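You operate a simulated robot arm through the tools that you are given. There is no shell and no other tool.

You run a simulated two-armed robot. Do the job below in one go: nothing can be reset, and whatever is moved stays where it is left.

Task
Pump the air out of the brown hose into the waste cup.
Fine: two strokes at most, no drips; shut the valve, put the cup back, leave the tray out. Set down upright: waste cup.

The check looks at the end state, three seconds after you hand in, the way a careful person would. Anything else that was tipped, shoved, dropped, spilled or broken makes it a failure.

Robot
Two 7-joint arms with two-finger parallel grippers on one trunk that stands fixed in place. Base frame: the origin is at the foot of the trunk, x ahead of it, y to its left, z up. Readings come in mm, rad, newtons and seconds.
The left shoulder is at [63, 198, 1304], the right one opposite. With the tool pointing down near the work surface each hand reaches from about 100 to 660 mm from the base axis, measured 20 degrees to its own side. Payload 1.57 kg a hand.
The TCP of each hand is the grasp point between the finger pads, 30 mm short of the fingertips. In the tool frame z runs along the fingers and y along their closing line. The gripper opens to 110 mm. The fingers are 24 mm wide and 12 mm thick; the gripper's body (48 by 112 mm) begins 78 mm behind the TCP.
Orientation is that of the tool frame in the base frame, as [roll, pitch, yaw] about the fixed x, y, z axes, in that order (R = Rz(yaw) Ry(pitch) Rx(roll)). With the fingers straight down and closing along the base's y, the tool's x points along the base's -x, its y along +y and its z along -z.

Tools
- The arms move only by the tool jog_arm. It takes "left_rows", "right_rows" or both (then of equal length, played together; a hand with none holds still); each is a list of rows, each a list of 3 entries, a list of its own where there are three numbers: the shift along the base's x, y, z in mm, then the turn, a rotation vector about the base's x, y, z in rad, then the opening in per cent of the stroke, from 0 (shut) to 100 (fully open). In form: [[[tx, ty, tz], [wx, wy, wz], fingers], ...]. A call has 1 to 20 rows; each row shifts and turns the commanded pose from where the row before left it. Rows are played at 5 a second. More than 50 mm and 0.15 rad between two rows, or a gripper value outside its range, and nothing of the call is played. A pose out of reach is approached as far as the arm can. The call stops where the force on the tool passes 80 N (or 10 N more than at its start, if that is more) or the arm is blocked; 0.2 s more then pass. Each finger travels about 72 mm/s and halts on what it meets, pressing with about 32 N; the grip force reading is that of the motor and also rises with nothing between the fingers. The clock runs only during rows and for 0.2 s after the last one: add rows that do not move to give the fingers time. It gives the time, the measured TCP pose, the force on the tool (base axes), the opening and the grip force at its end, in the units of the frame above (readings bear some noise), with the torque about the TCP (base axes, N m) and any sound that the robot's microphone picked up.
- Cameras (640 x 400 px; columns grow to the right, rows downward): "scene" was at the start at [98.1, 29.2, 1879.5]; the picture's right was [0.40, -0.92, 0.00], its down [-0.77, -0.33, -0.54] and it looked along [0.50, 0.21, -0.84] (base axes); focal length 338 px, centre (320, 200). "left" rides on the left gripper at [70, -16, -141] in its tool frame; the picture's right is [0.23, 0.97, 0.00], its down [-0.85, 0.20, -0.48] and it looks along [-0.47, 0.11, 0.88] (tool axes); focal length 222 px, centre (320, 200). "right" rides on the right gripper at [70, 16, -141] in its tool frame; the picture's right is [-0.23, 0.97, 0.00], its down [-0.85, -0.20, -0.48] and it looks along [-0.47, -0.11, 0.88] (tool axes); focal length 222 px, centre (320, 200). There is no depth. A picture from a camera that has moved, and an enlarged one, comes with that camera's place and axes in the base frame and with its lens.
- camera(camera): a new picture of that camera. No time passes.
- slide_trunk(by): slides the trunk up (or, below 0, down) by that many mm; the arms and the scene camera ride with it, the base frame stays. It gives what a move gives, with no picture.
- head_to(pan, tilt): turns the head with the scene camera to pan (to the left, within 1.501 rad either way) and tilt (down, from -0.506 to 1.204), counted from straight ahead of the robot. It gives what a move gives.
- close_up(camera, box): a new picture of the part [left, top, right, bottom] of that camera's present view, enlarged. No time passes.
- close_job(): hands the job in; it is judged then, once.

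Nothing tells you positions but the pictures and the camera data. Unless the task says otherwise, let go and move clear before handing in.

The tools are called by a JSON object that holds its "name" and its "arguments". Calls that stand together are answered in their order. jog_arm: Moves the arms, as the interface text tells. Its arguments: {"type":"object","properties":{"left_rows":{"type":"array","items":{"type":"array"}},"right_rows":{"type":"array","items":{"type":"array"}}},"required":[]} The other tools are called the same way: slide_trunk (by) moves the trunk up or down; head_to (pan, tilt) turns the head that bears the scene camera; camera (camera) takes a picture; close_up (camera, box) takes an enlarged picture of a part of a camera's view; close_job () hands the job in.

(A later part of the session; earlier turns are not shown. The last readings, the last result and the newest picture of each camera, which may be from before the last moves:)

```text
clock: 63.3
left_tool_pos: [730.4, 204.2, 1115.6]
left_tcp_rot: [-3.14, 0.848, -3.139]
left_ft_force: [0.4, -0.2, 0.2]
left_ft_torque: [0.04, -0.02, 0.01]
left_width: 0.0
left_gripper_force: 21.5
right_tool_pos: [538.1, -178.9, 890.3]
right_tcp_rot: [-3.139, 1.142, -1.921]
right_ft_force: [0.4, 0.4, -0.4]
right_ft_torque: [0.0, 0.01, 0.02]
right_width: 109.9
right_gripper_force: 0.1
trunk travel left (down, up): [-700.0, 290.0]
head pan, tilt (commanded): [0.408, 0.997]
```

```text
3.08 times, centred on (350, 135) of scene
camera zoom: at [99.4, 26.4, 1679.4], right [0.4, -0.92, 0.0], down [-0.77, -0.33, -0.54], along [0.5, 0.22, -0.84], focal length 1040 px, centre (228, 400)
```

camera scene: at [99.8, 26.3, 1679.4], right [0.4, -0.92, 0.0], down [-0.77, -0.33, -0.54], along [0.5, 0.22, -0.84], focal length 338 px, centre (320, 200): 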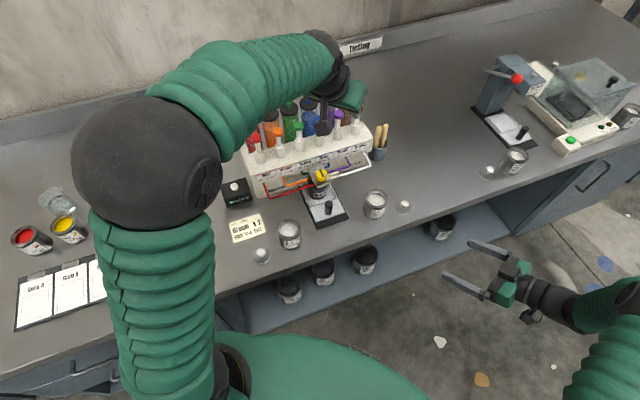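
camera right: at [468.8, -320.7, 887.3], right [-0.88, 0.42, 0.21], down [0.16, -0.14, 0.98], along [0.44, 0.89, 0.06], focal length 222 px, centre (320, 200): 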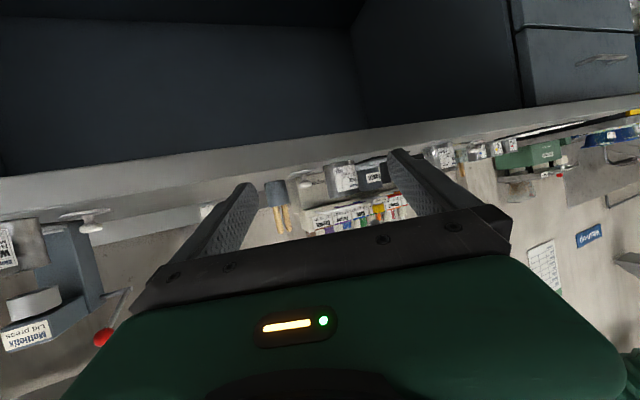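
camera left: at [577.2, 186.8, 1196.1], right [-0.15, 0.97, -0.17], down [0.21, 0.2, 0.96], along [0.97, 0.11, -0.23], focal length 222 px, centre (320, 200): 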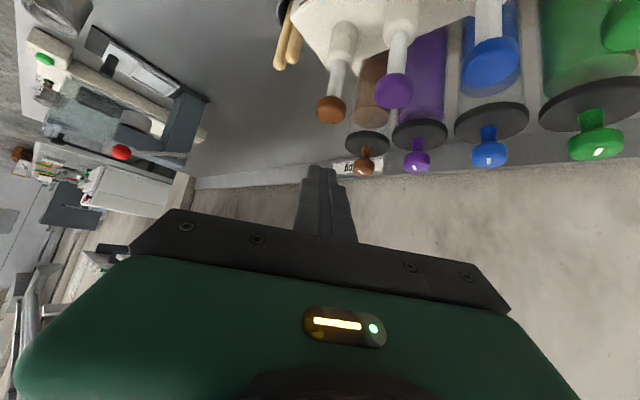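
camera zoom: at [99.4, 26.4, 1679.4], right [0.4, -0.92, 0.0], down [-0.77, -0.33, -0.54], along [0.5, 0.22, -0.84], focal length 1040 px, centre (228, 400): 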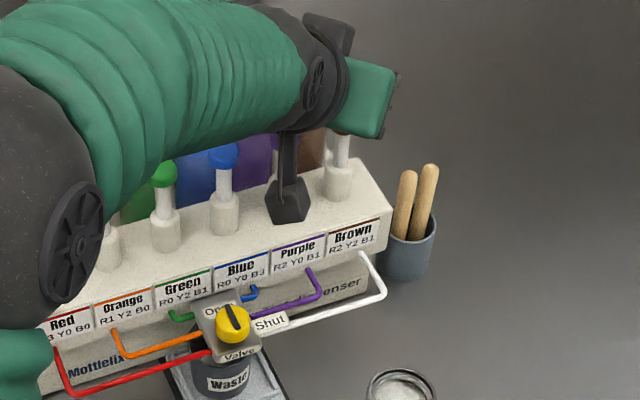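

Before pressing, I want to check the forearm's clearance over the other pumps and canisters.

{"name": "camera", "arguments": {"camera": "scene"}}

{"name": "camera", "arguments": {"camera": "right"}}

{"name": "close_up", "arguments": {"camera": "scene", "box": [180, 60, 380, 220]}}

```text
taken
camera scene: at [99.4, 26.4, 1679.4], right [0.4, -0.92, 0.0], down [-0.77, -0.33, -0.54], along [0.5, 0.22, -0.84], focal length 338 px, centre (320, 200)
```

scene: 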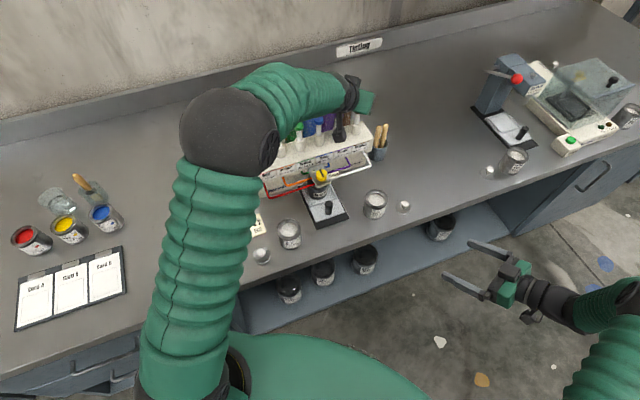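

```text
taken
camera right: at [468.8, -320.7, 887.3], right [-0.88, 0.42, 0.21], down [0.16, -0.14, 0.98], along [0.44, 0.89, 0.06], focal length 222 px, centre (320, 200)
```

right: 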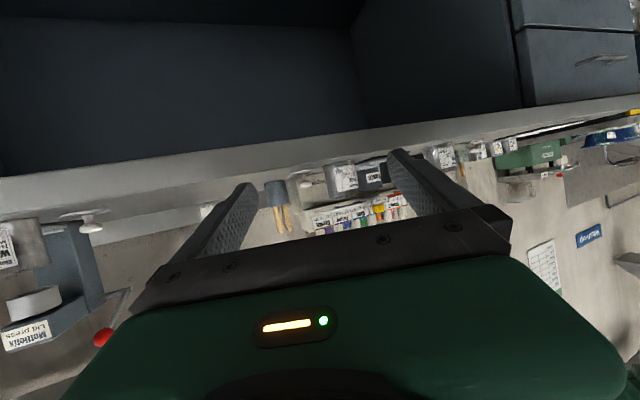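

```text
2.50 times, centred on (280, 140) of scene
camera zoom: at [99.4, 26.4, 1679.4], right [0.4, -0.92, 0.0], down [-0.77, -0.33, -0.54], along [0.5, 0.22, -0.84], focal length 845 px, centre (420, 350)
```

zoom: 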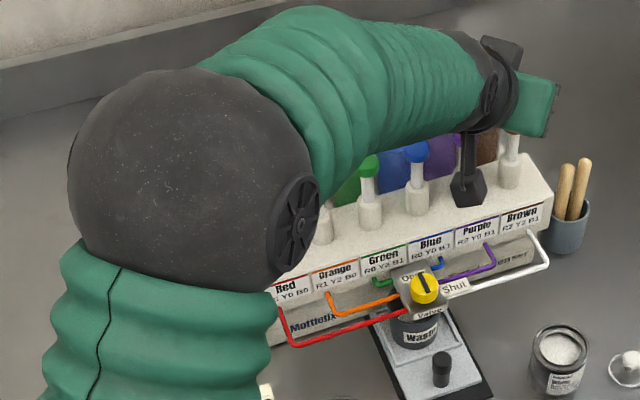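

The forearm is well above everything. The valve is open, the cup is under the nozzle and the counter was at 0, so I'll make the first pump stroke, pressing steadily straight down.

{"name": "jog_arm", "arguments": {"left_rows": [[[0, 0, -4], [0, 0, 0], 0], [[0, 0, -5], [0, 0, 0], 0], [[0, 0, -5], [0, 0, 0], 0], [[0, 0, -5], [0, 0, 0], 0], [[0, 0, -5], [0, 0, 0], 0], [[0, 0, 0], [0, 0, 0], 0]]}}

{"name": "close_up", "arguments": {"camera": "left", "box": [240, 60, 400, 220]}}

{"name": "close_up", "arguments": {"camera": "scene", "box": [240, 110, 400, 230]}}

```text
clock: 64.7
left_tool_pos: [732.2, 204.4, 1094.3]
left_tcp_rot: [-3.139, 0.85, -3.138]
left_ft_force: [1.8, 0.3, 5.0]
left_ft_torque: [-0.01, -0.15, 0.03]
left_width: 0.1
left_gripper_force: 21.6
right_tool_pos: [539.5, -178.7, 889.9]
right_tcp_rot: [-3.141, 1.142, -1.922]
right_ft_force: [-0.4, 0.0, 0.6]
right_ft_torque: [-0.01, 0.0, -0.02]
right_width: 110.1
right_gripper_force: 0.0
trunk travel left (down, up): [-700.0, 290.0]
head pan, tilt (commanded): [0.408, 0.997]
```

```text
2.50 times, centred on (320, 140) of left
camera zoom: at [577.7, 187.2, 1135.2], right [-0.15, 0.97, -0.17], down [0.2, 0.2, 0.96], along [0.97, 0.11, -0.23], focal length 555 px, centre (320, 350)
```

zoom: 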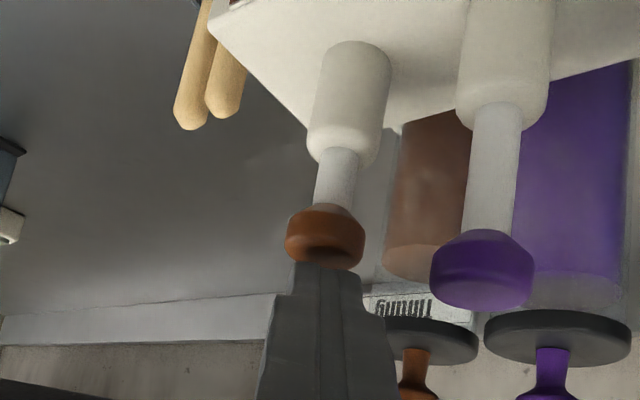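

```text
3.33 times, centred on (320, 170) of scene
camera zoom: at [98.9, 26.3, 1679.5], right [0.4, -0.92, 0.0], down [-0.77, -0.33, -0.54], along [0.5, 0.22, -0.84], focal length 1126 px, centre (320, 300)
```

zoom: 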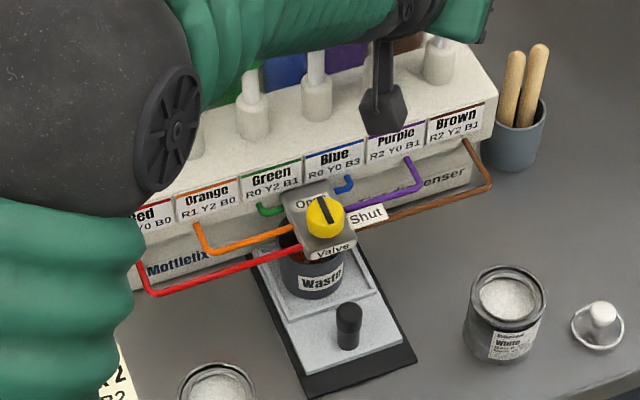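

The pump moves easily (5 N) and the brown hose has already changed from white to brown, so the paint has come through. I'll complete this same stroke to the bottom in one continuous motion.

{"name": "jog_arm", "arguments": {"left_rows": [[[0, 0, -5], [0, 0, 0], 0], [[0, 0, -5], [0, 0, 0], 0], [[0, 0, -5], [0, 0, 0], 0], [[0, 0, -3], [0, 0, 0], 0], [[0, 0, 0], [0, 0, 0], 0]]}}

{"name": "close_up", "arguments": {"camera": "left", "box": [240, 60, 400, 220]}}

{"name": "close_up", "arguments": {"camera": "scene", "box": [240, 110, 400, 230]}}

{"name": "close_up", "arguments": {"camera": "right", "box": [350, 160, 420, 215]}}

```text
clock: 65.9
left_tool_pos: [729.8, 204.8, 1087.8]
left_tcp_rot: [3.141, 0.875, -3.137]
left_ft_force: [4.9, 5.7, 44.4]
left_ft_torque: [0.14, -0.77, 0.17]
left_width: 0.0
left_gripper_force: 20.8
right_tool_pos: [533.7, -178.2, 894.1]
right_tcp_rot: [-3.132, 1.144, -1.913]
right_ft_force: [1.1, 1.0, 0.8]
right_ft_torque: [-0.03, -0.02, 0.02]
right_width: 110.0
right_gripper_force: 0.1
trunk travel left (down, up): [-700.0, 290.0]
head pan, tilt (commanded): [0.408, 0.997]
```

```text
2.50 times, centred on (320, 140) of left
camera zoom: at [576.0, 186.9, 1125.5], right [-0.15, 0.97, -0.17], down [0.18, 0.2, 0.96], along [0.97, 0.11, -0.21], focal length 555 px, centre (320, 350)
```

zoom: 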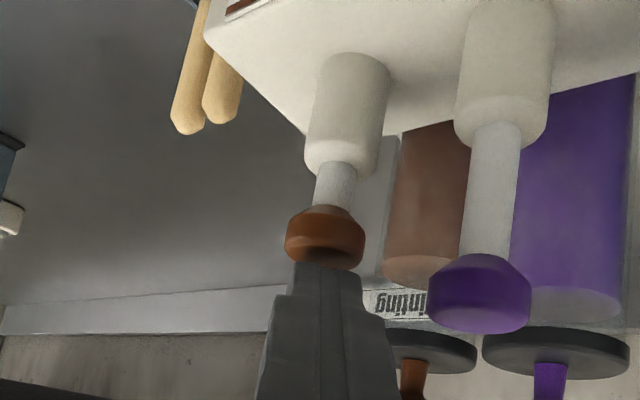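

```text
3.33 times, centred on (320, 170) of scene
camera zoom: at [88.4, 24.9, 1680.5], right [0.4, -0.92, 0.0], down [-0.77, -0.33, -0.55], along [0.5, 0.22, -0.84], focal length 1126 px, centre (320, 300)
```

zoom: 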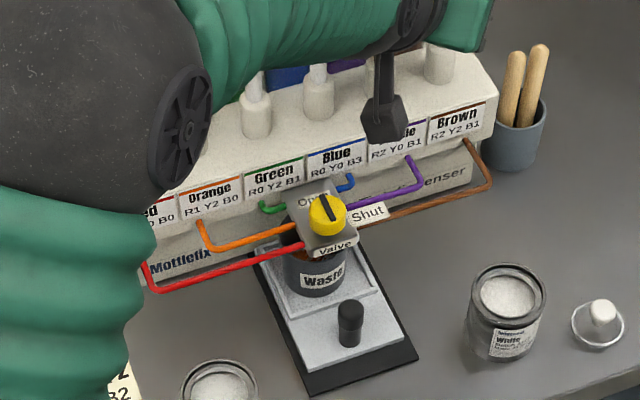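

```text
7.27 times, centred on (385, 188) of right
camera zoom: at [464.8, -321.3, 889.6], right [-0.88, 0.42, 0.2], down [0.16, -0.14, 0.98], along [0.44, 0.89, 0.06], focal length 1615 px, centre (-153, 291)
```

zoom: 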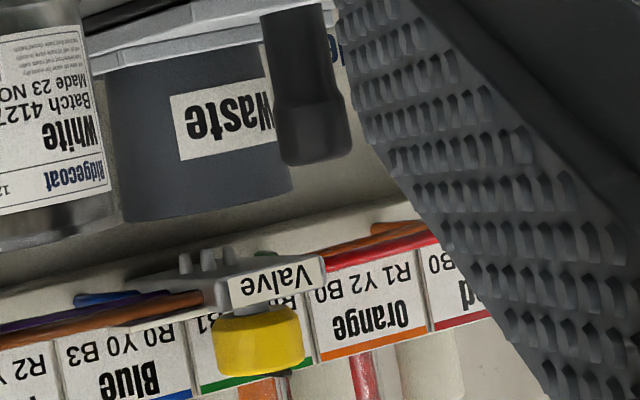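

The pump has bottomed out (44 N) and the hose is brown along its length. I'll lift off smoothly so the pump springs back, then check the hose, cup and counter.

{"name": "jog_arm", "arguments": {"left_rows": [[[0, 0, 12], [0, 0, 0], 0], [[0, 0, 10], [0, 0, 0], 0], [[0, 0, 15], [0, 0, 0], 0], [[0, 0, 20], [0, 0, 0], 0], [[0, 0, 25], [0, 0, 0], 0], [[0, 0, 25], [0, 0, 0], 0], [[0, 0, 0], [0, 0, 0], 0]]}}

{"name": "close_up", "arguments": {"camera": "left", "box": [240, 40, 440, 200]}}

{"name": "close_up", "arguments": {"camera": "scene", "box": [210, 110, 400, 230]}}

{"name": "close_up", "arguments": {"camera": "right", "box": [290, 160, 420, 240]}}

```text
clock: 67.5
left_tool_pos: [730.4, 204.4, 1180.9]
left_tcp_rot: [-3.141, 0.847, -3.137]
left_ft_force: [-0.9, 0.1, -0.3]
left_ft_torque: [0.01, 0.01, 0.0]
left_width: 0.0
left_gripper_force: 21.1
right_tool_pos: [538.8, -179.0, 891.0]
right_tcp_rot: [-3.141, 1.141, -1.924]
right_ft_force: [0.5, -0.1, -0.3]
right_ft_torque: [0.03, 0.03, 0.0]
right_width: 110.3
right_gripper_force: 0.0
trunk travel left (down, up): [-700.0, 290.0]
head pan, tilt (commanded): [0.408, 0.997]
```

```text
2.50 times, centred on (340, 120) of left
camera zoom: at [578.5, 187.7, 1223.7], right [-0.15, 0.97, -0.17], down [0.21, 0.2, 0.96], along [0.97, 0.11, -0.23], focal length 555 px, centre (270, 400)
```

zoom: 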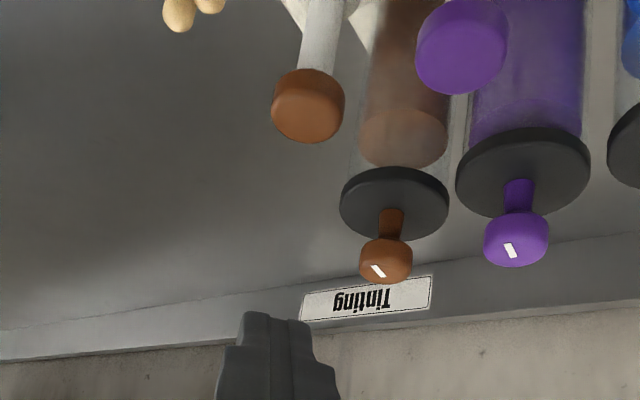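

```text
3.33 times, centred on (305, 170) of scene
camera zoom: at [100.0, 26.2, 1679.4], right [0.4, -0.92, 0.0], down [-0.77, -0.33, -0.54], along [0.5, 0.22, -0.84], focal length 1126 px, centre (370, 300)
```

zoom: 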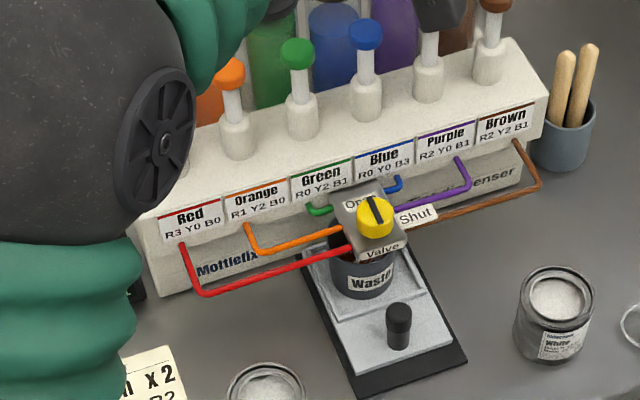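

```text
4.92 times, centred on (355, 200) of right
camera zoom: at [469.2, -320.8, 886.9], right [-0.88, 0.42, 0.21], down [0.16, -0.14, 0.98], along [0.44, 0.89, 0.06], focal length 1094 px, centre (148, 200)
```

zoom: 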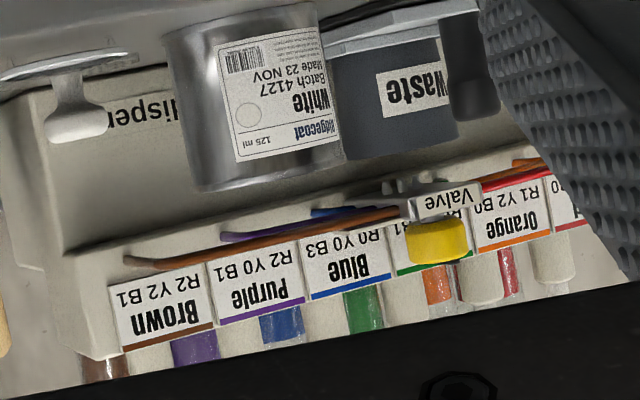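

The pump is back up, the hose is brown along its full length, and paint is only in the cup, so one full stroke was enough. Next I'll return the left hand upright over the valve to shut it.

{"name": "jog_arm", "arguments": {"left_rows": [[[-36, -1, 2], [0, 0.083, 0], 20], [[-37, -1, 2], [0, 0.083, 0], 42], [[-37, -1, 1], [0, 0.083, 0], 42], [[-6, 7, 0], [0, 0.12, 0], 42], [[-6, 7, 0], [0, 0.12, 0], 42], [[-6, 7, 0], [0, 0.12, 0], 42], [[-6, 7, 0], [0, 0.12, 0], 42], [[-6, 7, 0], [0, 0.12, 0], 42], [[0, 0, -5], [0, 0, 0.135], 42], [[0, 0, -15], [0, 0, 0.135], 42], [[0, 0, -20], [0, 0, 0.135], 42], [[0, 0, -20], [0, 0, 0.135], 42], [[0, 0, -10], [0, 0, 0.135], 42], [[0, 0, 0], [0, 0, 0.11], 42], [[0, 0, 0], [0, 0, 0], 42]]}}

{"name": "camera", "arguments": {"camera": "left"}}

{"name": "close_up", "arguments": {"camera": "left", "box": [240, 80, 400, 200]}}

{"name": "camera", "arguments": {"camera": "scene"}}

```text
clock: 70.7
left_tool_pos: [590.8, 236.6, 1116.6]
left_tcp_rot: [3.14, -0.002, -2.354]
left_ft_force: [-0.2, 0.3, 0.4]
left_ft_torque: [-0.03, 0.01, -0.02]
left_width: 46.2
left_gripper_force: 0.0
right_tool_pos: [539.5, -177.2, 890.8]
right_tcp_rot: [-3.14, 1.142, -1.922]
right_ft_force: [0.8, -0.5, -0.2]
right_ft_torque: [-0.01, 0.0, -0.02]
right_width: 110.1
right_gripper_force: 0.1
trunk travel left (down, up): [-700.0, 290.0]
head pan, tilt (commanded): [0.408, 0.997]
```

```text
taken
camera left: at [552.4, 174.8, 1259.1], right [-0.85, 0.53, 0.0], down [0.46, 0.75, 0.48], along [0.25, 0.41, -0.88], focal length 222 px, centre (320, 200)
```

left: 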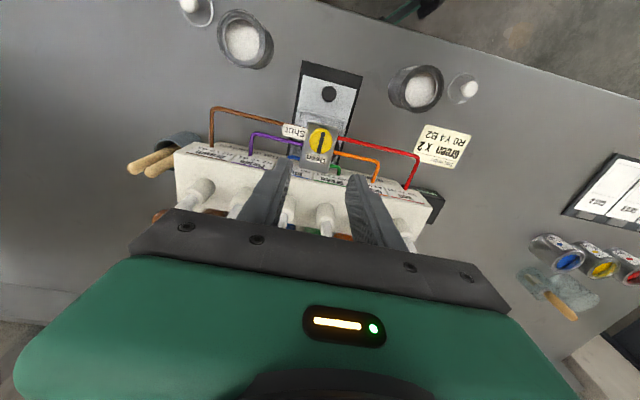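

```text
3.33 times, centred on (320, 140) of left
camera zoom: at [552.4, 174.8, 1259.1], right [-0.85, 0.53, 0.0], down [0.46, 0.75, 0.48], along [0.25, 0.41, -0.88], focal length 740 px, centre (320, 400)
```

zoom: 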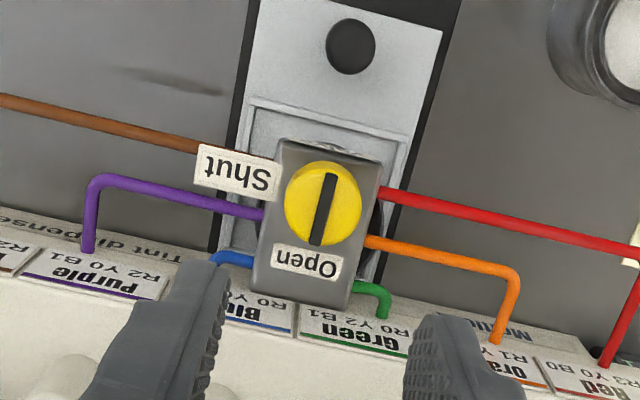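

```text
taken
camera scene: at [99.4, 26.5, 1679.4], right [0.4, -0.92, 0.0], down [-0.77, -0.33, -0.54], along [0.5, 0.22, -0.84], focal length 338 px, centre (320, 200)
```

scene: 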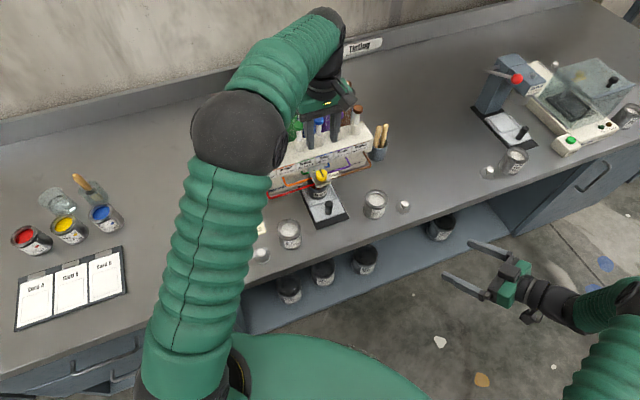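

The hand is aligned over the knob within about 2 mm. I'll correct and descend around it.

{"name": "jog_arm", "arguments": {"left_rows": [[[-1.4, 0.9, -20], [0, 0, 0], 42], [[0, 0, -30], [0, 0, 0], 42], [[0, 0, -30], [0, 0, 0], 42], [[0, 0, -20], [0, 0, 0], 42], [[0, 0, 0], [0, 0, 0], 42]]}}

{"name": "close_up", "arguments": {"camera": "left", "box": [240, 110, 400, 230]}}

```text
clock: 71.9
left_tool_pos: [589.2, 236.4, 1018.1]
left_tcp_rot: [3.139, 0.001, -2.355]
left_ft_force: [-0.3, 0.7, 0.0]
left_ft_torque: [0.01, -0.01, 0.03]
left_width: 46.3
left_gripper_force: 0.0
right_tool_pos: [538.2, -175.8, 891.4]
right_tcp_rot: [-3.14, 1.141, -1.921]
right_ft_force: [-0.8, 0.3, 0.6]
right_ft_torque: [-0.02, 0.03, 0.0]
right_width: 109.8
right_gripper_force: 0.0
trunk travel left (down, up): [-700.0, 290.0]
head pan, tilt (commanded): [0.408, 0.997]
```

```text
3.33 times, centred on (320, 170) of left
camera zoom: at [550.8, 176.5, 1159.3], right [-0.85, 0.53, 0.0], down [0.46, 0.75, 0.48], along [0.25, 0.41, -0.88], focal length 740 px, centre (320, 300)
```

zoom: 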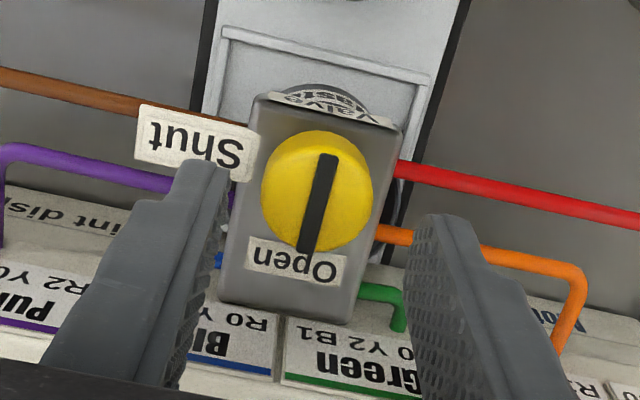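

{"name": "jog_arm", "arguments": {"left_rows": [[[0, 0, -12], [0, 0, 0], 42], [[0, 0, -9], [0, 0, 0], 42], [[0, 0, -4], [0, 0, 0], 42], [[0, 0, 0], [0, 0, 0], 30], [[0, 0, 0], [0, 0, 0], 18], [[0, 0, 0], [0, 0, 0], 18]]}}

{"name": "close_up", "arguments": {"camera": "left", "box": [240, 110, 400, 230]}}

{"name": "close_up", "arguments": {"camera": "right", "box": [350, 160, 420, 215]}}

```text
clock: 73.3
left_tool_pos: [590.1, 235.1, 992.5]
left_tcp_rot: [3.14, -0.002, -2.354]
left_ft_force: [1.4, -1.1, 0.1]
left_ft_torque: [-0.29, -0.17, -0.01]
left_width: 29.4
left_gripper_force: 39.3
right_tool_pos: [537.9, -177.9, 891.5]
right_tcp_rot: [-3.141, 1.142, -1.922]
right_ft_force: [0.1, 0.1, 0.4]
right_ft_torque: [-0.02, 0.0, -0.02]
right_width: 110.0
right_gripper_force: 0.0
trunk travel left (down, up): [-700.0, 290.0]
head pan, tilt (commanded): [0.408, 0.997]
```

```text
3.33 times, centred on (320, 170) of left
camera zoom: at [551.3, 175.4, 1133.7], right [-0.85, 0.53, 0.0], down [0.46, 0.75, 0.48], along [0.25, 0.41, -0.88], focal length 740 px, centre (320, 300)
```

zoom: 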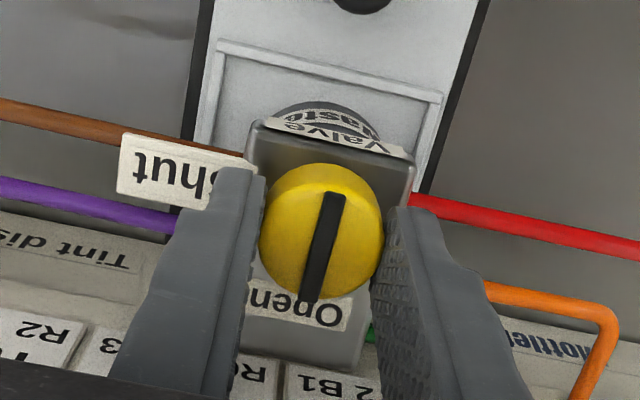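

```text
7.27 times, centred on (385, 188) of right
camera zoom: at [469.2, -320.9, 886.9], right [-0.88, 0.42, 0.21], down [0.16, -0.14, 0.98], along [0.44, 0.89, 0.06], focal length 1615 px, centre (-153, 291)
```

zoom: 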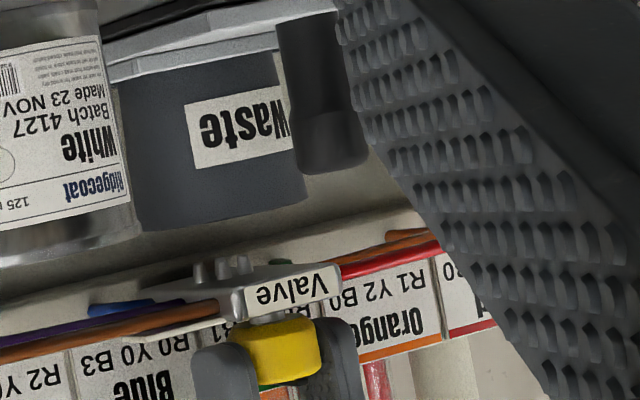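

The knob is gripped with low side force. I'll turn it clockwise back toward "Shut".

{"name": "jog_arm", "arguments": {"left_rows": [[[0, 0, 0], [0, 0, -0.13], 18], [[0, 0, 0], [0, 0, -0.13], 18], [[0, 0, 0], [0, 0, -0.13], 18], [[0, 0, 0], [0, 0, -0.13], 18], [[0, 0, 0], [0, 0, -0.13], 18], [[0, 0, 0], [0, 0, -0.13], 18], [[0, 0, 0], [0, 0, 0], 18]]}}

{"name": "close_up", "arguments": {"camera": "left", "box": [240, 110, 400, 230]}}

```text
clock: 74.9
left_tool_pos: [590.0, 234.8, 991.7]
left_tcp_rot: [3.14, -0.003, -3.136]
left_ft_force: [3.0, -4.9, -3.8]
left_ft_torque: [-0.39, -0.86, -0.01]
left_width: 28.9
left_gripper_force: 38.3
right_tool_pos: [538.8, -177.7, 889.7]
right_tcp_rot: [3.141, 1.142, -1.923]
right_ft_force: [-0.3, -0.8, 0.7]
right_ft_torque: [0.01, 0.01, 0.02]
right_width: 110.2
right_gripper_force: 0.1
trunk travel left (down, up): [-700.0, 290.0]
head pan, tilt (commanded): [0.408, 0.997]
```

```text
3.33 times, centred on (320, 170) of left
camera zoom: at [519.6, 218.9, 1133.8], right [-0.23, 0.97, 0.0], down [0.86, 0.2, 0.48], along [0.46, 0.11, -0.88], focal length 740 px, centre (320, 300)
```

zoom: 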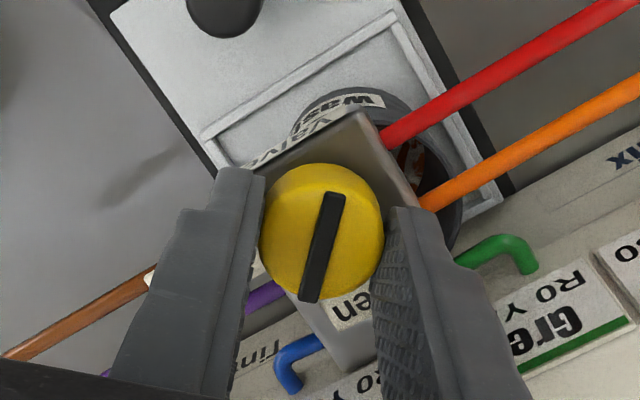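

Halfway there, and the cup shows brown paint inside. I'll continue to the Shut stop.

{"name": "jog_arm", "arguments": {"left_rows": [[[0.6, -1.2, 0], [0, 0, -0.13], 18], [[0, 0, 0], [0, 0, -0.13], 18], [[0, 0, 0], [0, 0, -0.13], 18], [[0, 0, 0], [0, 0, -0.13], 18], [[0, 0, 0], [0, 0, -0.13], 18], [[0, 0, 0], [0, 0, -0.13], 18], [[0, 0, 0], [0, 0, 0], 18]]}}

{"name": "close_up", "arguments": {"camera": "left", "box": [240, 110, 400, 230]}}

```text
clock: 76.5
left_tool_pos: [590.2, 234.9, 991.9]
left_tcp_rot: [-3.141, -0.002, 2.366]
left_ft_force: [-3.1, -5.0, -5.7]
left_ft_torque: [0.24, 0.21, 0.01]
left_width: 29.1
left_gripper_force: 39.0
right_tool_pos: [538.0, -178.1, 890.7]
right_tcp_rot: [-3.14, 1.141, -1.923]
right_ft_force: [0.7, 0.5, -0.4]
right_ft_torque: [0.01, -0.02, -0.01]
right_width: 110.0
right_gripper_force: 0.1
trunk travel left (down, up): [-700.0, 290.0]
head pan, tilt (commanded): [0.408, 0.997]
```

```text
3.33 times, centred on (320, 170) of left
camera zoom: at [527.9, 271.9, 1133.9], right [0.52, 0.85, 0.0], down [0.75, -0.46, 0.48], along [0.41, -0.25, -0.88], focal length 740 px, centre (320, 300)
```

zoom: 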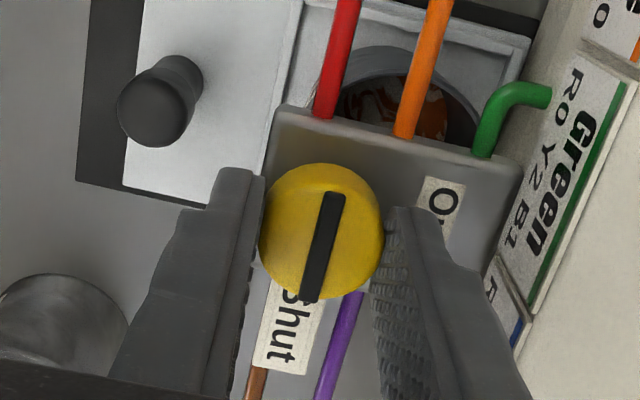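

{"name": "jog_arm", "arguments": {"left_rows": [[[-0.8, -1, 0], [0, 0, -0.03], 18], [[0, 0, 0], [0, 0, -0.03], 18], [[0, 0, 0], [0, 0, -0.02], 18], [[0, 0, 0], [0, 0, 0], 18]]}}

{"name": "close_up", "arguments": {"camera": "left", "box": [240, 110, 400, 230]}}

```text
clock: 77.5
left_tool_pos: [589.7, 235.3, 992.8]
left_tcp_rot: [3.14, -0.001, 2.288]
left_ft_force: [0.4, -1.6, -4.4]
left_ft_torque: [-0.02, 0.06, 0.74]
left_width: 29.3
left_gripper_force: 39.1
right_tool_pos: [539.6, -178.1, 891.5]
right_tcp_rot: [3.14, 1.142, -1.923]
right_ft_force: [-0.3, -0.7, 1.0]
right_ft_torque: [0.01, -0.01, -0.02]
right_width: 110.1
right_gripper_force: 0.0
trunk travel left (down, up): [-700.0, 290.0]
head pan, tilt (commanded): [0.408, 0.997]
```

```text
3.33 times, centred on (320, 170) of left
camera zoom: at [530.6, 276.6, 1133.9], right [0.58, 0.81, 0.0], down [0.71, -0.51, 0.48], along [0.39, -0.28, -0.88], focal length 740 px, centre (320, 300)
```

zoom: 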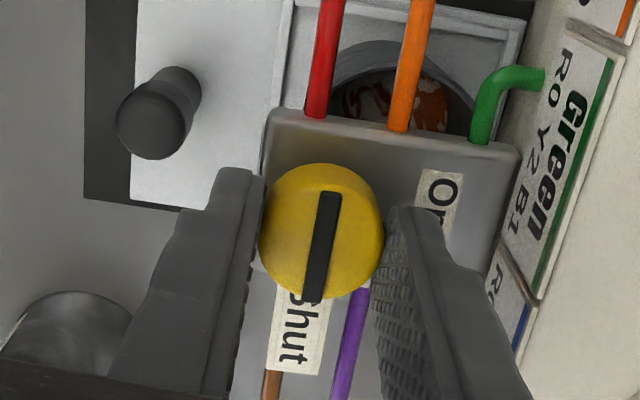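

There is a counter-torque of 0.74 N·m at the Shut stop, so the valve is shut. I'll ease off, open the fingers and rise.

{"name": "jog_arm", "arguments": {"left_rows": [[[0, 0, 0], [0, 0, 0.04], 18], [[0, 0, 0], [0, 0, 0], 30], [[0, 0, 0], [0, 0, 0], 40], [[0, 0, 0], [0, 0, 0], 40], [[0, 0, 20], [0, 0, 0], 40], [[0, 0, 35], [0, 0, 0], 40], [[0, 0, 35], [0, 0, 0], 40], [[0, 0, 20], [0, 0, 0], 40], [[0, 0, 0], [0, 0, 0], 40]]}}

{"name": "close_up", "arguments": {"camera": "left", "box": [240, 80, 400, 200]}}

{"name": "close_up", "arguments": {"camera": "scene", "box": [200, 120, 400, 250]}}

```text
clock: 79.5
left_tool_pos: [589.0, 234.7, 1103.4]
left_tcp_rot: [-3.141, -0.002, 2.33]
left_ft_force: [-0.9, -0.4, 0.2]
left_ft_torque: [-0.02, -0.01, 0.01]
left_width: 44.2
left_gripper_force: 0.1
right_tool_pos: [538.2, -177.0, 889.6]
right_tcp_rot: [3.141, 1.14, -1.922]
right_ft_force: [0.7, 0.1, -0.9]
right_ft_torque: [0.03, -0.01, 0.0]
right_width: 110.0
right_gripper_force: 0.0
trunk travel left (down, up): [-700.0, 290.0]
head pan, tilt (commanded): [0.408, 0.997]
```

```text
3.33 times, centred on (320, 140) of left
camera zoom: at [528.5, 274.6, 1244.3], right [0.55, 0.83, 0.0], down [0.73, -0.48, 0.48], along [0.4, -0.26, -0.88], focal length 740 px, centre (320, 400)
```

zoom: 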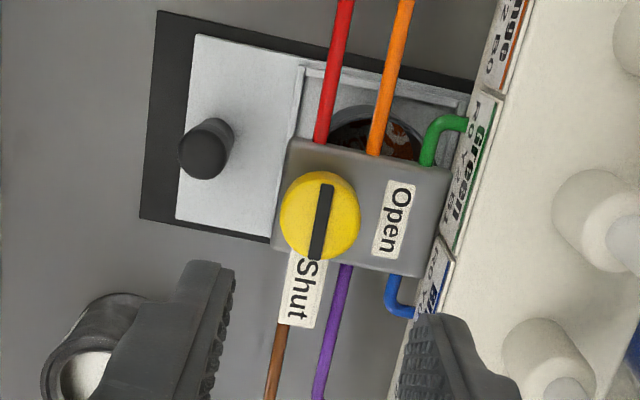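

```text
3.08 times, centred on (300, 185) of scene
camera zoom: at [99.8, 26.7, 1679.4], right [0.4, -0.92, 0.0], down [-0.77, -0.33, -0.54], along [0.5, 0.22, -0.84], focal length 1040 px, centre (382, 246)
```

zoom: 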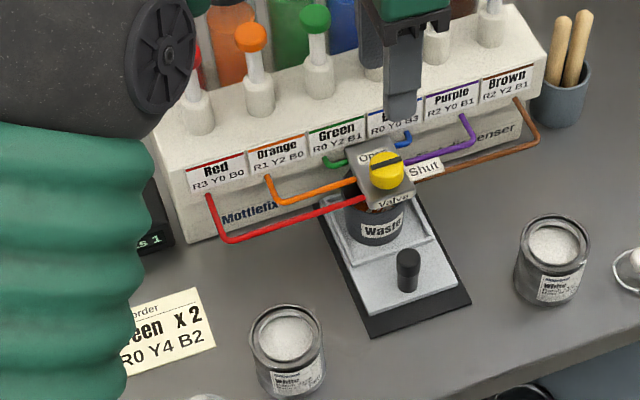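

The valve bar points to "Shut", the shot counter reads 1 and there are no drips on the tray or bench. Next I'll swing the hand back to the pitched posture to grasp the tray knob and pull the tray out.

{"name": "jog_arm", "arguments": {"left_rows": [[[0, 0, 15], [0, 0, 0.139], 40], [[0, 0, 10], [0, 0, 0.139], 40], [[0, 0, 0], [0, 0, 0.139], 45], [[0, 0, 0], [0, 0, 0.139], 50], [[0, 0, 0], [0, 0, 0.139], 50], [[0, 0, 0], [0, 0, 0.139], 50], [[0, 0, 0], [0, 0, 0.139], 50], [[0, 0, 0], [0, 0, 0.137], 50], [[-6, -6, -5], [0.0432, -0.1405, 0], 50], [[-8, -8, -5], [0.0432, -0.1405, 0], 50], [[-8, -8, -10], [0.0432, -0.1405, 0], 50], [[-8, -8, -10], [0.0432, -0.1405, 0], 50], [[-8, -8, -15], [0.0432, -0.1405, 0], 50], [[-8, -8, -15], [0.0432, -0.1405, 0], 50], [[0, 0, 0], [0, 0, 0], 50]]}}

{"name": "camera", "arguments": {"camera": "left"}}

{"name": "camera", "arguments": {"camera": "scene"}}

```text
clock: 82.5
left_tool_pos: [543.8, 301.6, 1132.1]
left_tcp_rot: [-2.699, 0.839, -2.229]
left_ft_force: [-0.5, 0.0, 0.2]
left_ft_torque: [-0.02, -0.03, -0.01]
left_width: 55.2
left_gripper_force: 0.0
right_tool_pos: [536.7, -174.5, 891.4]
right_tcp_rot: [-3.132, 1.139, -1.912]
right_ft_force: [-0.1, 0.1, 1.0]
right_ft_torque: [-0.04, 0.0, 0.02]
right_width: 110.0
right_gripper_force: 0.1
trunk travel left (down, up): [-700.0, 290.0]
head pan, tilt (commanded): [0.408, 0.997]
stopped in row 15 (left hand): the arm was blocked; the commanded pose is now the measured one
```

```text
taken
camera left: at [415.7, 213.8, 1170.9], right [-0.6, 0.66, -0.45], down [-0.11, 0.48, 0.87], along [0.79, 0.57, -0.21], focal length 222 px, centre (320, 200)
```

left: 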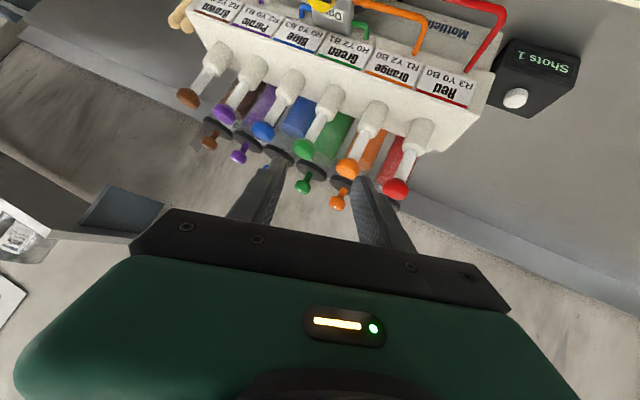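

```text
taken
camera scene: at [96.5, 29.2, 1679.4], right [0.4, -0.92, 0.0], down [-0.77, -0.33, -0.54], along [0.5, 0.21, -0.84], focal length 338 px, centre (320, 200)
```

scene: 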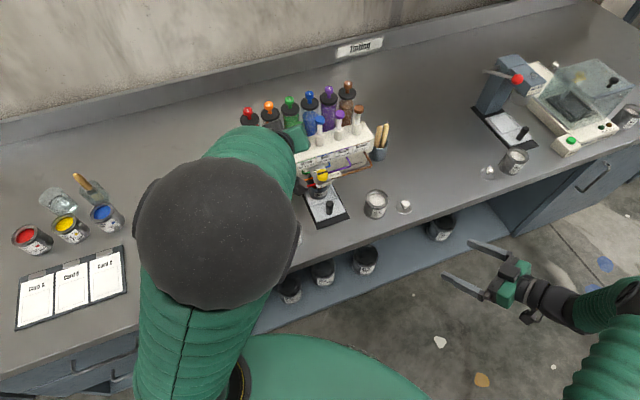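

The arm folded itself into an awkward posture and stopped, with no contact force. The counter clearly reads "Shots 1". I'll move forward to the more extended posture that worked before and approach the tray from there.

{"name": "jog_arm", "arguments": {"left_rows": [[[8, -8, 15], [0.0331, 0.0603, -0.1011], 50], [[13, -17, 15], [0.0331, 0.0603, -0.1011], 50], [[13, -19, 10], [0.0331, 0.0603, -0.1011], 50], [[14, -19, 8], [0.0331, 0.0603, -0.1011], 50], [[14, -19, 5], [0.0331, 0.0603, -0.1011], 50], [[14, -20, 5], [0.0331, 0.0603, -0.1011], 50], [[0, 0, 0], [0, 0, 0], 50]]}}

{"name": "camera", "arguments": {"camera": "scene"}}

{"name": "camera", "arguments": {"camera": "left"}}

```text
clock: 84.1
left_tool_pos: [621.8, 191.5, 1188.9]
left_tcp_rot: [3.136, 0.596, 3.125]
left_ft_force: [-0.3, -0.2, -0.1]
left_ft_torque: [0.02, -0.04, -0.04]
left_width: 55.1
left_gripper_force: 0.1
right_tool_pos: [537.0, -176.3, 890.9]
right_tcp_rot: [-3.135, 1.141, -1.918]
right_ft_force: [-0.2, 0.6, -0.2]
right_ft_torque: [-0.01, -0.01, -0.02]
right_width: 110.0
right_gripper_force: 0.0
trunk travel left (down, up): [-700.0, 290.0]
head pan, tilt (commanded): [0.408, 0.997]
```

```text
taken
camera scene: at [98.7, 26.6, 1679.5], right [0.4, -0.92, 0.0], down [-0.77, -0.33, -0.54], along [0.5, 0.22, -0.84], focal length 338 px, centre (320, 200)
```

scene: 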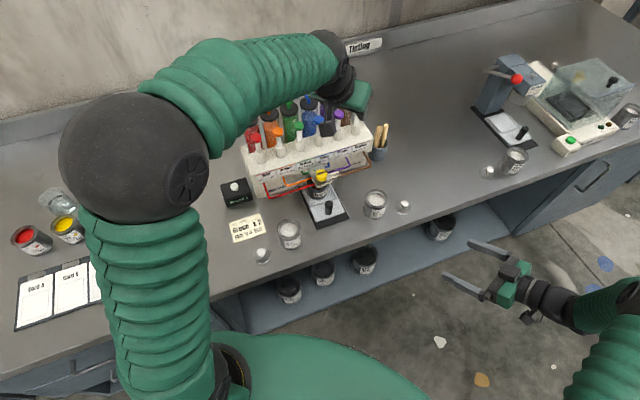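

```text
taken
camera left: at [482.3, 176.9, 1267.1], right [-0.17, 0.98, -0.12], down [0.44, 0.19, 0.88], along [0.88, 0.1, -0.46], focal length 222 px, centre (320, 200)
```

left: 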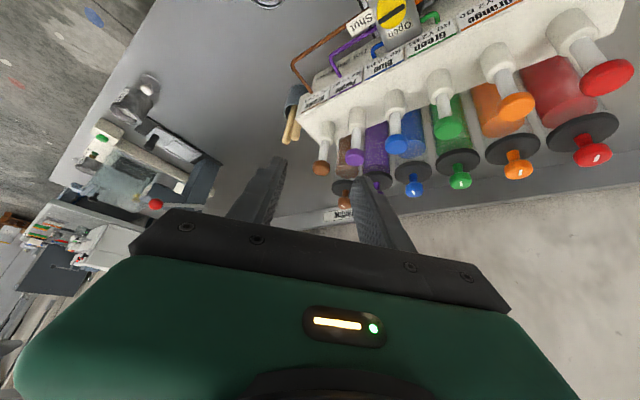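

The arm is back in a good posture and nothing was disturbed. I'll go around the right-front side, as when carrying the cup, and down toward the tray knob.

{"name": "jog_arm", "arguments": {"left_rows": [[[5, -20, -10], [0, -0.142, 0], 50], [[5, -20, -15], [0, -0.142, 0], 50], [[5, -20, -20], [0, 0, 0.106], 50], [[5, -20, -20], [0, 0, 0.106], 50], [[0, -10, -15], [0, 0, 0.106], 50], [[-27, 16, -26], [0, 0, 0], 50], [[-27, 16, -26], [0, 0, 0], 50], [[-27, 16, -26], [0, 0, 0], 50], [[0, 0, 0], [0, 0, 0], 50]]}}

{"name": "camera", "arguments": {"camera": "left"}}

{"name": "camera", "arguments": {"camera": "scene"}}

```text
clock: 85.2
left_tool_pos: [648.3, 237.6, 1221.6]
left_tcp_rot: [-2.755, 0.943, -2.412]
left_ft_force: [-0.4, -0.2, 0.4]
left_ft_torque: [-0.04, 0.03, -0.02]
left_width: 54.9
left_gripper_force: 0.0
right_tool_pos: [534.8, -174.1, 893.7]
right_tcp_rot: [-3.126, 1.14, -1.911]
right_ft_force: [0.1, 0.9, 0.6]
right_ft_torque: [-0.04, -0.01, -0.03]
right_width: 110.0
right_gripper_force: 0.2
trunk travel left (down, up): [-700.0, 290.0]
head pan, tilt (commanded): [0.408, 0.997]
stopped in row 5 (left hand): the arm was blocked; the commanded pose is now the measured one
```

```text
taken
camera left: at [508.6, 165.3, 1246.5], right [-0.48, 0.78, -0.4], down [-0.09, 0.41, 0.91], along [0.87, 0.47, -0.12], focal length 222 px, centre (320, 200)
```

left: 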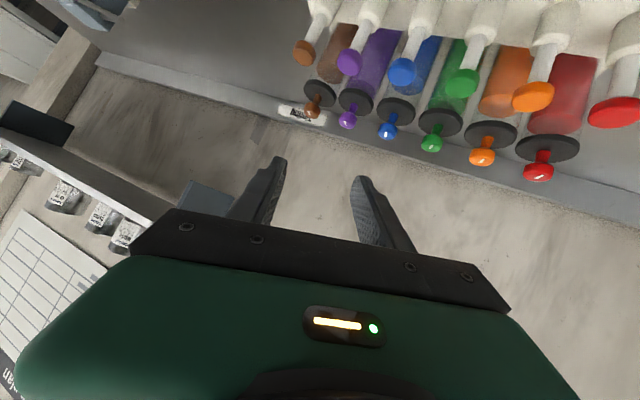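

```text
taken
camera scene: at [96.8, 30.0, 1679.5], right [0.4, -0.92, 0.0], down [-0.77, -0.33, -0.54], along [0.5, 0.21, -0.84], focal length 338 px, centre (320, 200)
```

scene: 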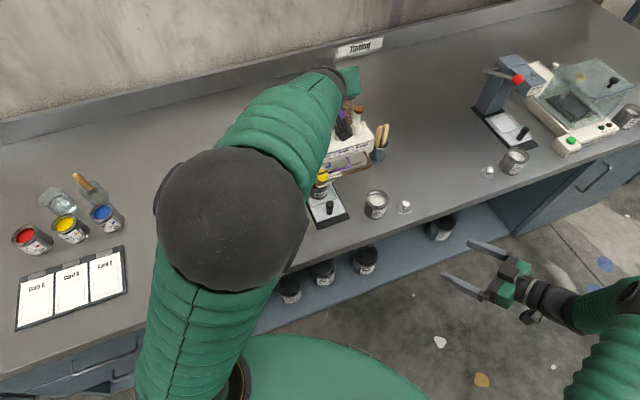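

Blocked again: the elbow is too folded with the trunk this low, though nothing has been touched. I'll return to the good posture and raise the trunk so the arm works more stretched out.

{"name": "jog_arm", "arguments": {"left_rows": [[[-4, -7, -2], [0.028, 0.0835, -0.0894], 50], [[-6, -8, -6], [0.028, 0.0835, -0.0894], 50], [[-6, -8, -6], [0.028, 0.0835, -0.0894], 50], [[-6, -8, -6], [0.028, 0.0835, -0.0894], 50], [[-6, -7, -6], [0.028, 0.0835, -0.0894], 50], [[0, 0, 0], [0, 0, 0], 50]]}}

{"name": "slide_trunk", "arguments": {"by": 200}}

{"name": "camera", "arguments": {"camera": "scene"}}

{"name": "camera", "arguments": {"camera": "right"}}

```text
clock: 86.6
left_tool_pos: [622.3, 187.9, 1192.9]
left_tcp_rot: [3.136, 0.592, 3.127]
left_ft_force: [0.7, 0.0, 0.0]
left_ft_torque: [-0.02, -0.01, 0.01]
left_width: 55.0
left_gripper_force: 0.0
right_tool_pos: [535.1, -176.6, 891.6]
right_tcp_rot: [-3.134, 1.141, -1.915]
right_ft_force: [0.3, -0.5, -0.1]
right_ft_torque: [-0.02, 0.01, 0.0]
right_width: 109.9
right_gripper_force: 0.1
trunk travel left (down, up): [-700.0, 290.0]
head pan, tilt (commanded): [0.408, 0.997]
```

```text
clock: 88.8
left_tool_pos: [622.3, 187.8, 1392.2]
left_tcp_rot: [3.137, 0.594, 3.127]
left_ft_force: [-0.4, 0.3, -0.1]
left_ft_torque: [0.02, -0.01, 0.02]
left_width: 54.8
left_gripper_force: 0.1
right_tool_pos: [535.3, -175.8, 1092.6]
right_tcp_rot: [-3.134, 1.141, -1.917]
right_ft_force: [0.1, 0.7, -0.3]
right_ft_torque: [0.01, 0.0, -0.01]
right_width: 109.9
right_gripper_force: 0.1
trunk travel left (down, up): [-900.0, 90.0]
head pan, tilt (commanded): [0.408, 0.997]
```

```text
taken
camera scene: at [99.6, 26.1, 1879.4], right [0.4, -0.92, 0.0], down [-0.77, -0.33, -0.54], along [0.5, 0.22, -0.84], focal length 338 px, centre (320, 200)
```

scene: 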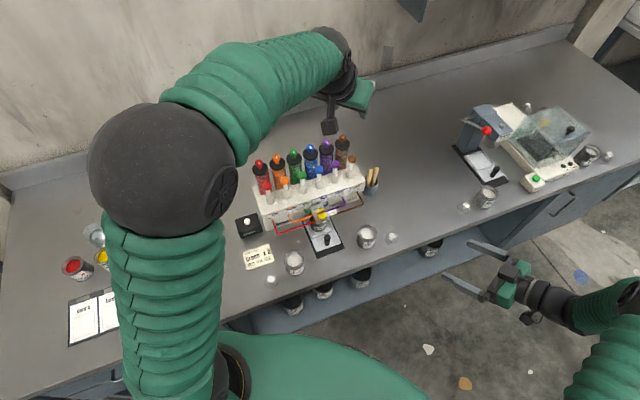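

```text
taken
camera right: at [466.3, -319.9, 1088.8], right [-0.88, 0.42, 0.2], down [0.16, -0.14, 0.98], along [0.44, 0.89, 0.06], focal length 222 px, centre (320, 200)
```

right: 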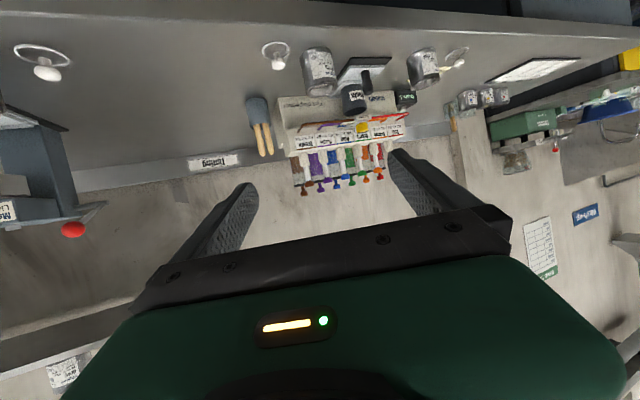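

{"name": "jog_arm", "arguments": {"left_rows": [[[3, -10, -40], [0, 0, 0], 50], [[3, -10, -45], [0, 0, 0], 50], [[3, -15, -45], [0, 0, 0], 50], [[3, -15, -40], [0, 0, 0], 50], [[0, -10, -15], [0, -0.142, 0], 50], [[0, -10, -15], [0, -0.142, 0], 50], [[0, -5, -15], [0, 0, 0.106], 50], [[0, -5, -15], [0, 0, 0.106], 50], [[0, -5, -15], [0, 0, 0.106], 50], [[0, 0, 0], [0, 0, 0], 50]]}}

{"name": "camera", "arguments": {"camera": "scene"}}

{"name": "camera", "arguments": {"camera": "left"}}

```text
clock: 90.9
left_tool_pos: [669.6, 190.2, 1230.9]
left_tcp_rot: [-2.884, 0.939, -2.448]
left_ft_force: [-0.8, -1.0, 0.3]
left_ft_torque: [0.03, -0.03, 0.07]
left_width: 54.9
left_gripper_force: 0.1
right_tool_pos: [533.8, -173.5, 1095.0]
right_tcp_rot: [-3.126, 1.138, -1.909]
right_ft_force: [0.1, 0.4, -0.2]
right_ft_torque: [0.01, 0.0, -0.01]
right_width: 110.0
right_gripper_force: 0.0
trunk travel left (down, up): [-900.0, 90.0]
head pan, tilt (commanded): [0.408, 0.997]
stopped in row 10 (left hand): the arm was blocked; the commanded pose is now the measured one
```

```text
taken
camera scene: at [99.4, 28.4, 1880.3], right [0.4, -0.92, 0.0], down [-0.77, -0.33, -0.54], along [0.5, 0.21, -0.84], focal length 338 px, centre (320, 200)
```

scene: 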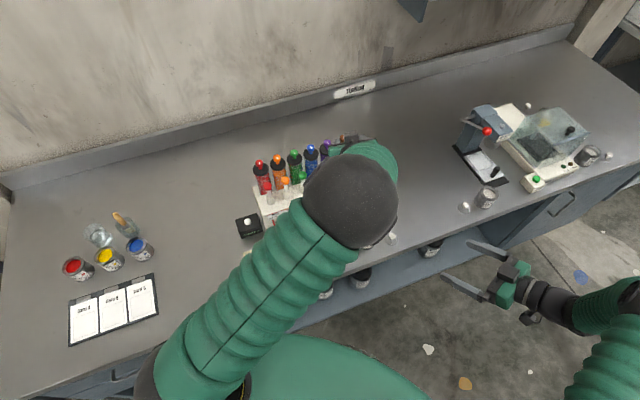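

```text
taken
camera left: at [536.7, 106.9, 1259.8], right [-0.55, 0.77, -0.33], down [-0.07, 0.35, 0.93], along [0.83, 0.54, -0.14], focal length 222 px, centre (320, 200)
```

left: 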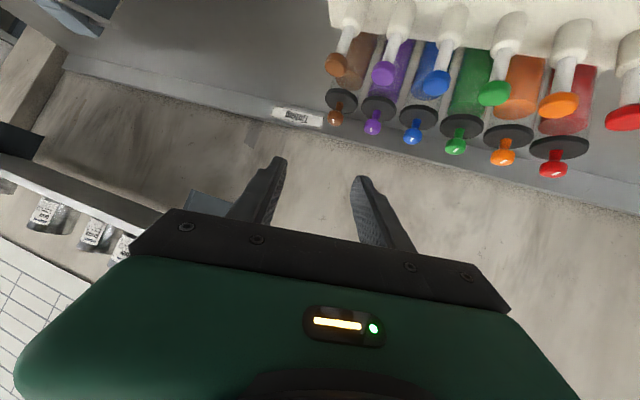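

The arm has swung into the elbow-centred posture that worked originally. From here I'll extend out toward the right, correct the orientation, and then approach the tray as in the first pass.

{"name": "jog_arm", "arguments": {"left_rows": [[[16, -20, -15], [0.037, 0.0424, -0.0636], 50], [[16, -28, -30], [0.037, 0.0424, -0.0636], 50], [[16, -30, -33], [0.037, 0.0424, -0.0636], 50], [[12, -30, -33], [0, 0, 0], 50], [[0, 0, 0], [0, 0, 0], 50]]}}

{"name": "camera", "arguments": {"camera": "scene"}}

```text
clock: 91.5
left_tool_pos: [731.3, 162.9, 1305.2]
left_tcp_rot: [-2.714, 0.973, -2.36]
left_ft_force: [0.5, -0.4, -1.1]
left_ft_torque: [0.04, -0.02, 0.01]
left_width: 55.1
left_gripper_force: 0.1
right_tool_pos: [532.0, -178.8, 1095.1]
right_tcp_rot: [-3.126, 1.145, -1.908]
right_ft_force: [-0.8, 0.1, 0.0]
right_ft_torque: [0.03, 0.03, 0.0]
right_width: 110.1
right_gripper_force: 0.1
trunk travel left (down, up): [-900.0, 90.0]
head pan, tilt (commanded): [0.408, 0.997]
stopped in row 3 (left hand): the arm was blocked; the commanded pose is now the measured one
```

```text
taken
camera scene: at [100.1, 21.3, 1879.3], right [0.4, -0.92, 0.0], down [-0.77, -0.33, -0.54], along [0.5, 0.22, -0.84], focal length 338 px, centre (320, 200)
```

scene: 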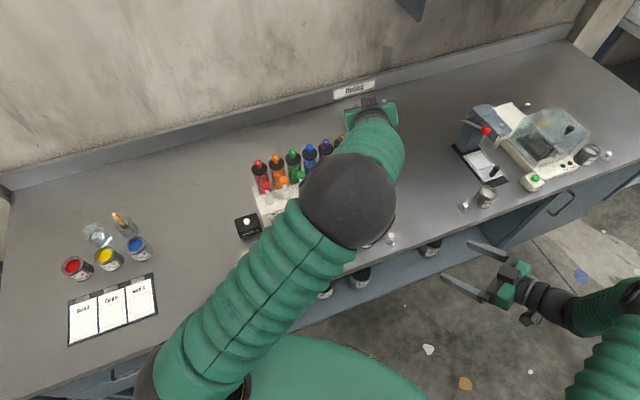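

The left arm's wrist is near a joint limit in this posture. I'll take it back to a clean neutral posture, as at the start, before trying again.

{"name": "jog_arm", "arguments": {"left_rows": [[[-15, 6, 12], [0.0284, 0.0914, -0.0924], 50], [[-22, 8, 18], [0.0284, 0.0914, -0.0924], 50], [[-22, 8, 18], [0.0284, 0.0914, -0.0924], 50], [[-22, 8, 18], [0.0284, 0.0914, -0.0924], 50], [[-22, 8, 18], [0.0284, 0.0914, -0.0924], 50], [[0, 0, 0], [0, 0, 0], 50]]}}

{"name": "camera", "arguments": {"camera": "scene"}}

```text
clock: 92.9
left_tool_pos: [626.2, 195.3, 1384.6]
left_tcp_rot: [3.141, 0.589, 3.124]
left_ft_force: [0.7, 0.1, -0.4]
left_ft_torque: [0.02, 0.01, 0.02]
left_width: 54.9
left_gripper_force: 0.1
right_tool_pos: [531.1, -174.5, 1094.5]
right_tcp_rot: [-3.125, 1.141, -1.908]
right_ft_force: [-0.1, -1.0, 0.3]
right_ft_torque: [0.02, -0.01, 0.0]
right_width: 110.2
right_gripper_force: 0.1
trunk travel left (down, up): [-900.0, 90.0]
head pan, tilt (commanded): [0.408, 0.997]
```

```text
taken
camera scene: at [99.0, 26.9, 1879.5], right [0.4, -0.92, 0.0], down [-0.77, -0.33, -0.54], along [0.5, 0.22, -0.84], focal length 338 px, centre (320, 200)
```

scene: 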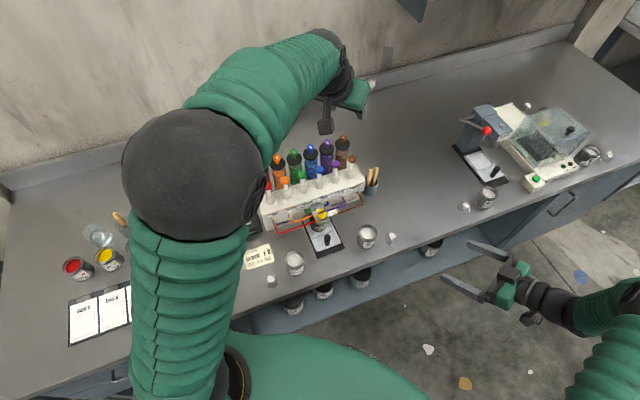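

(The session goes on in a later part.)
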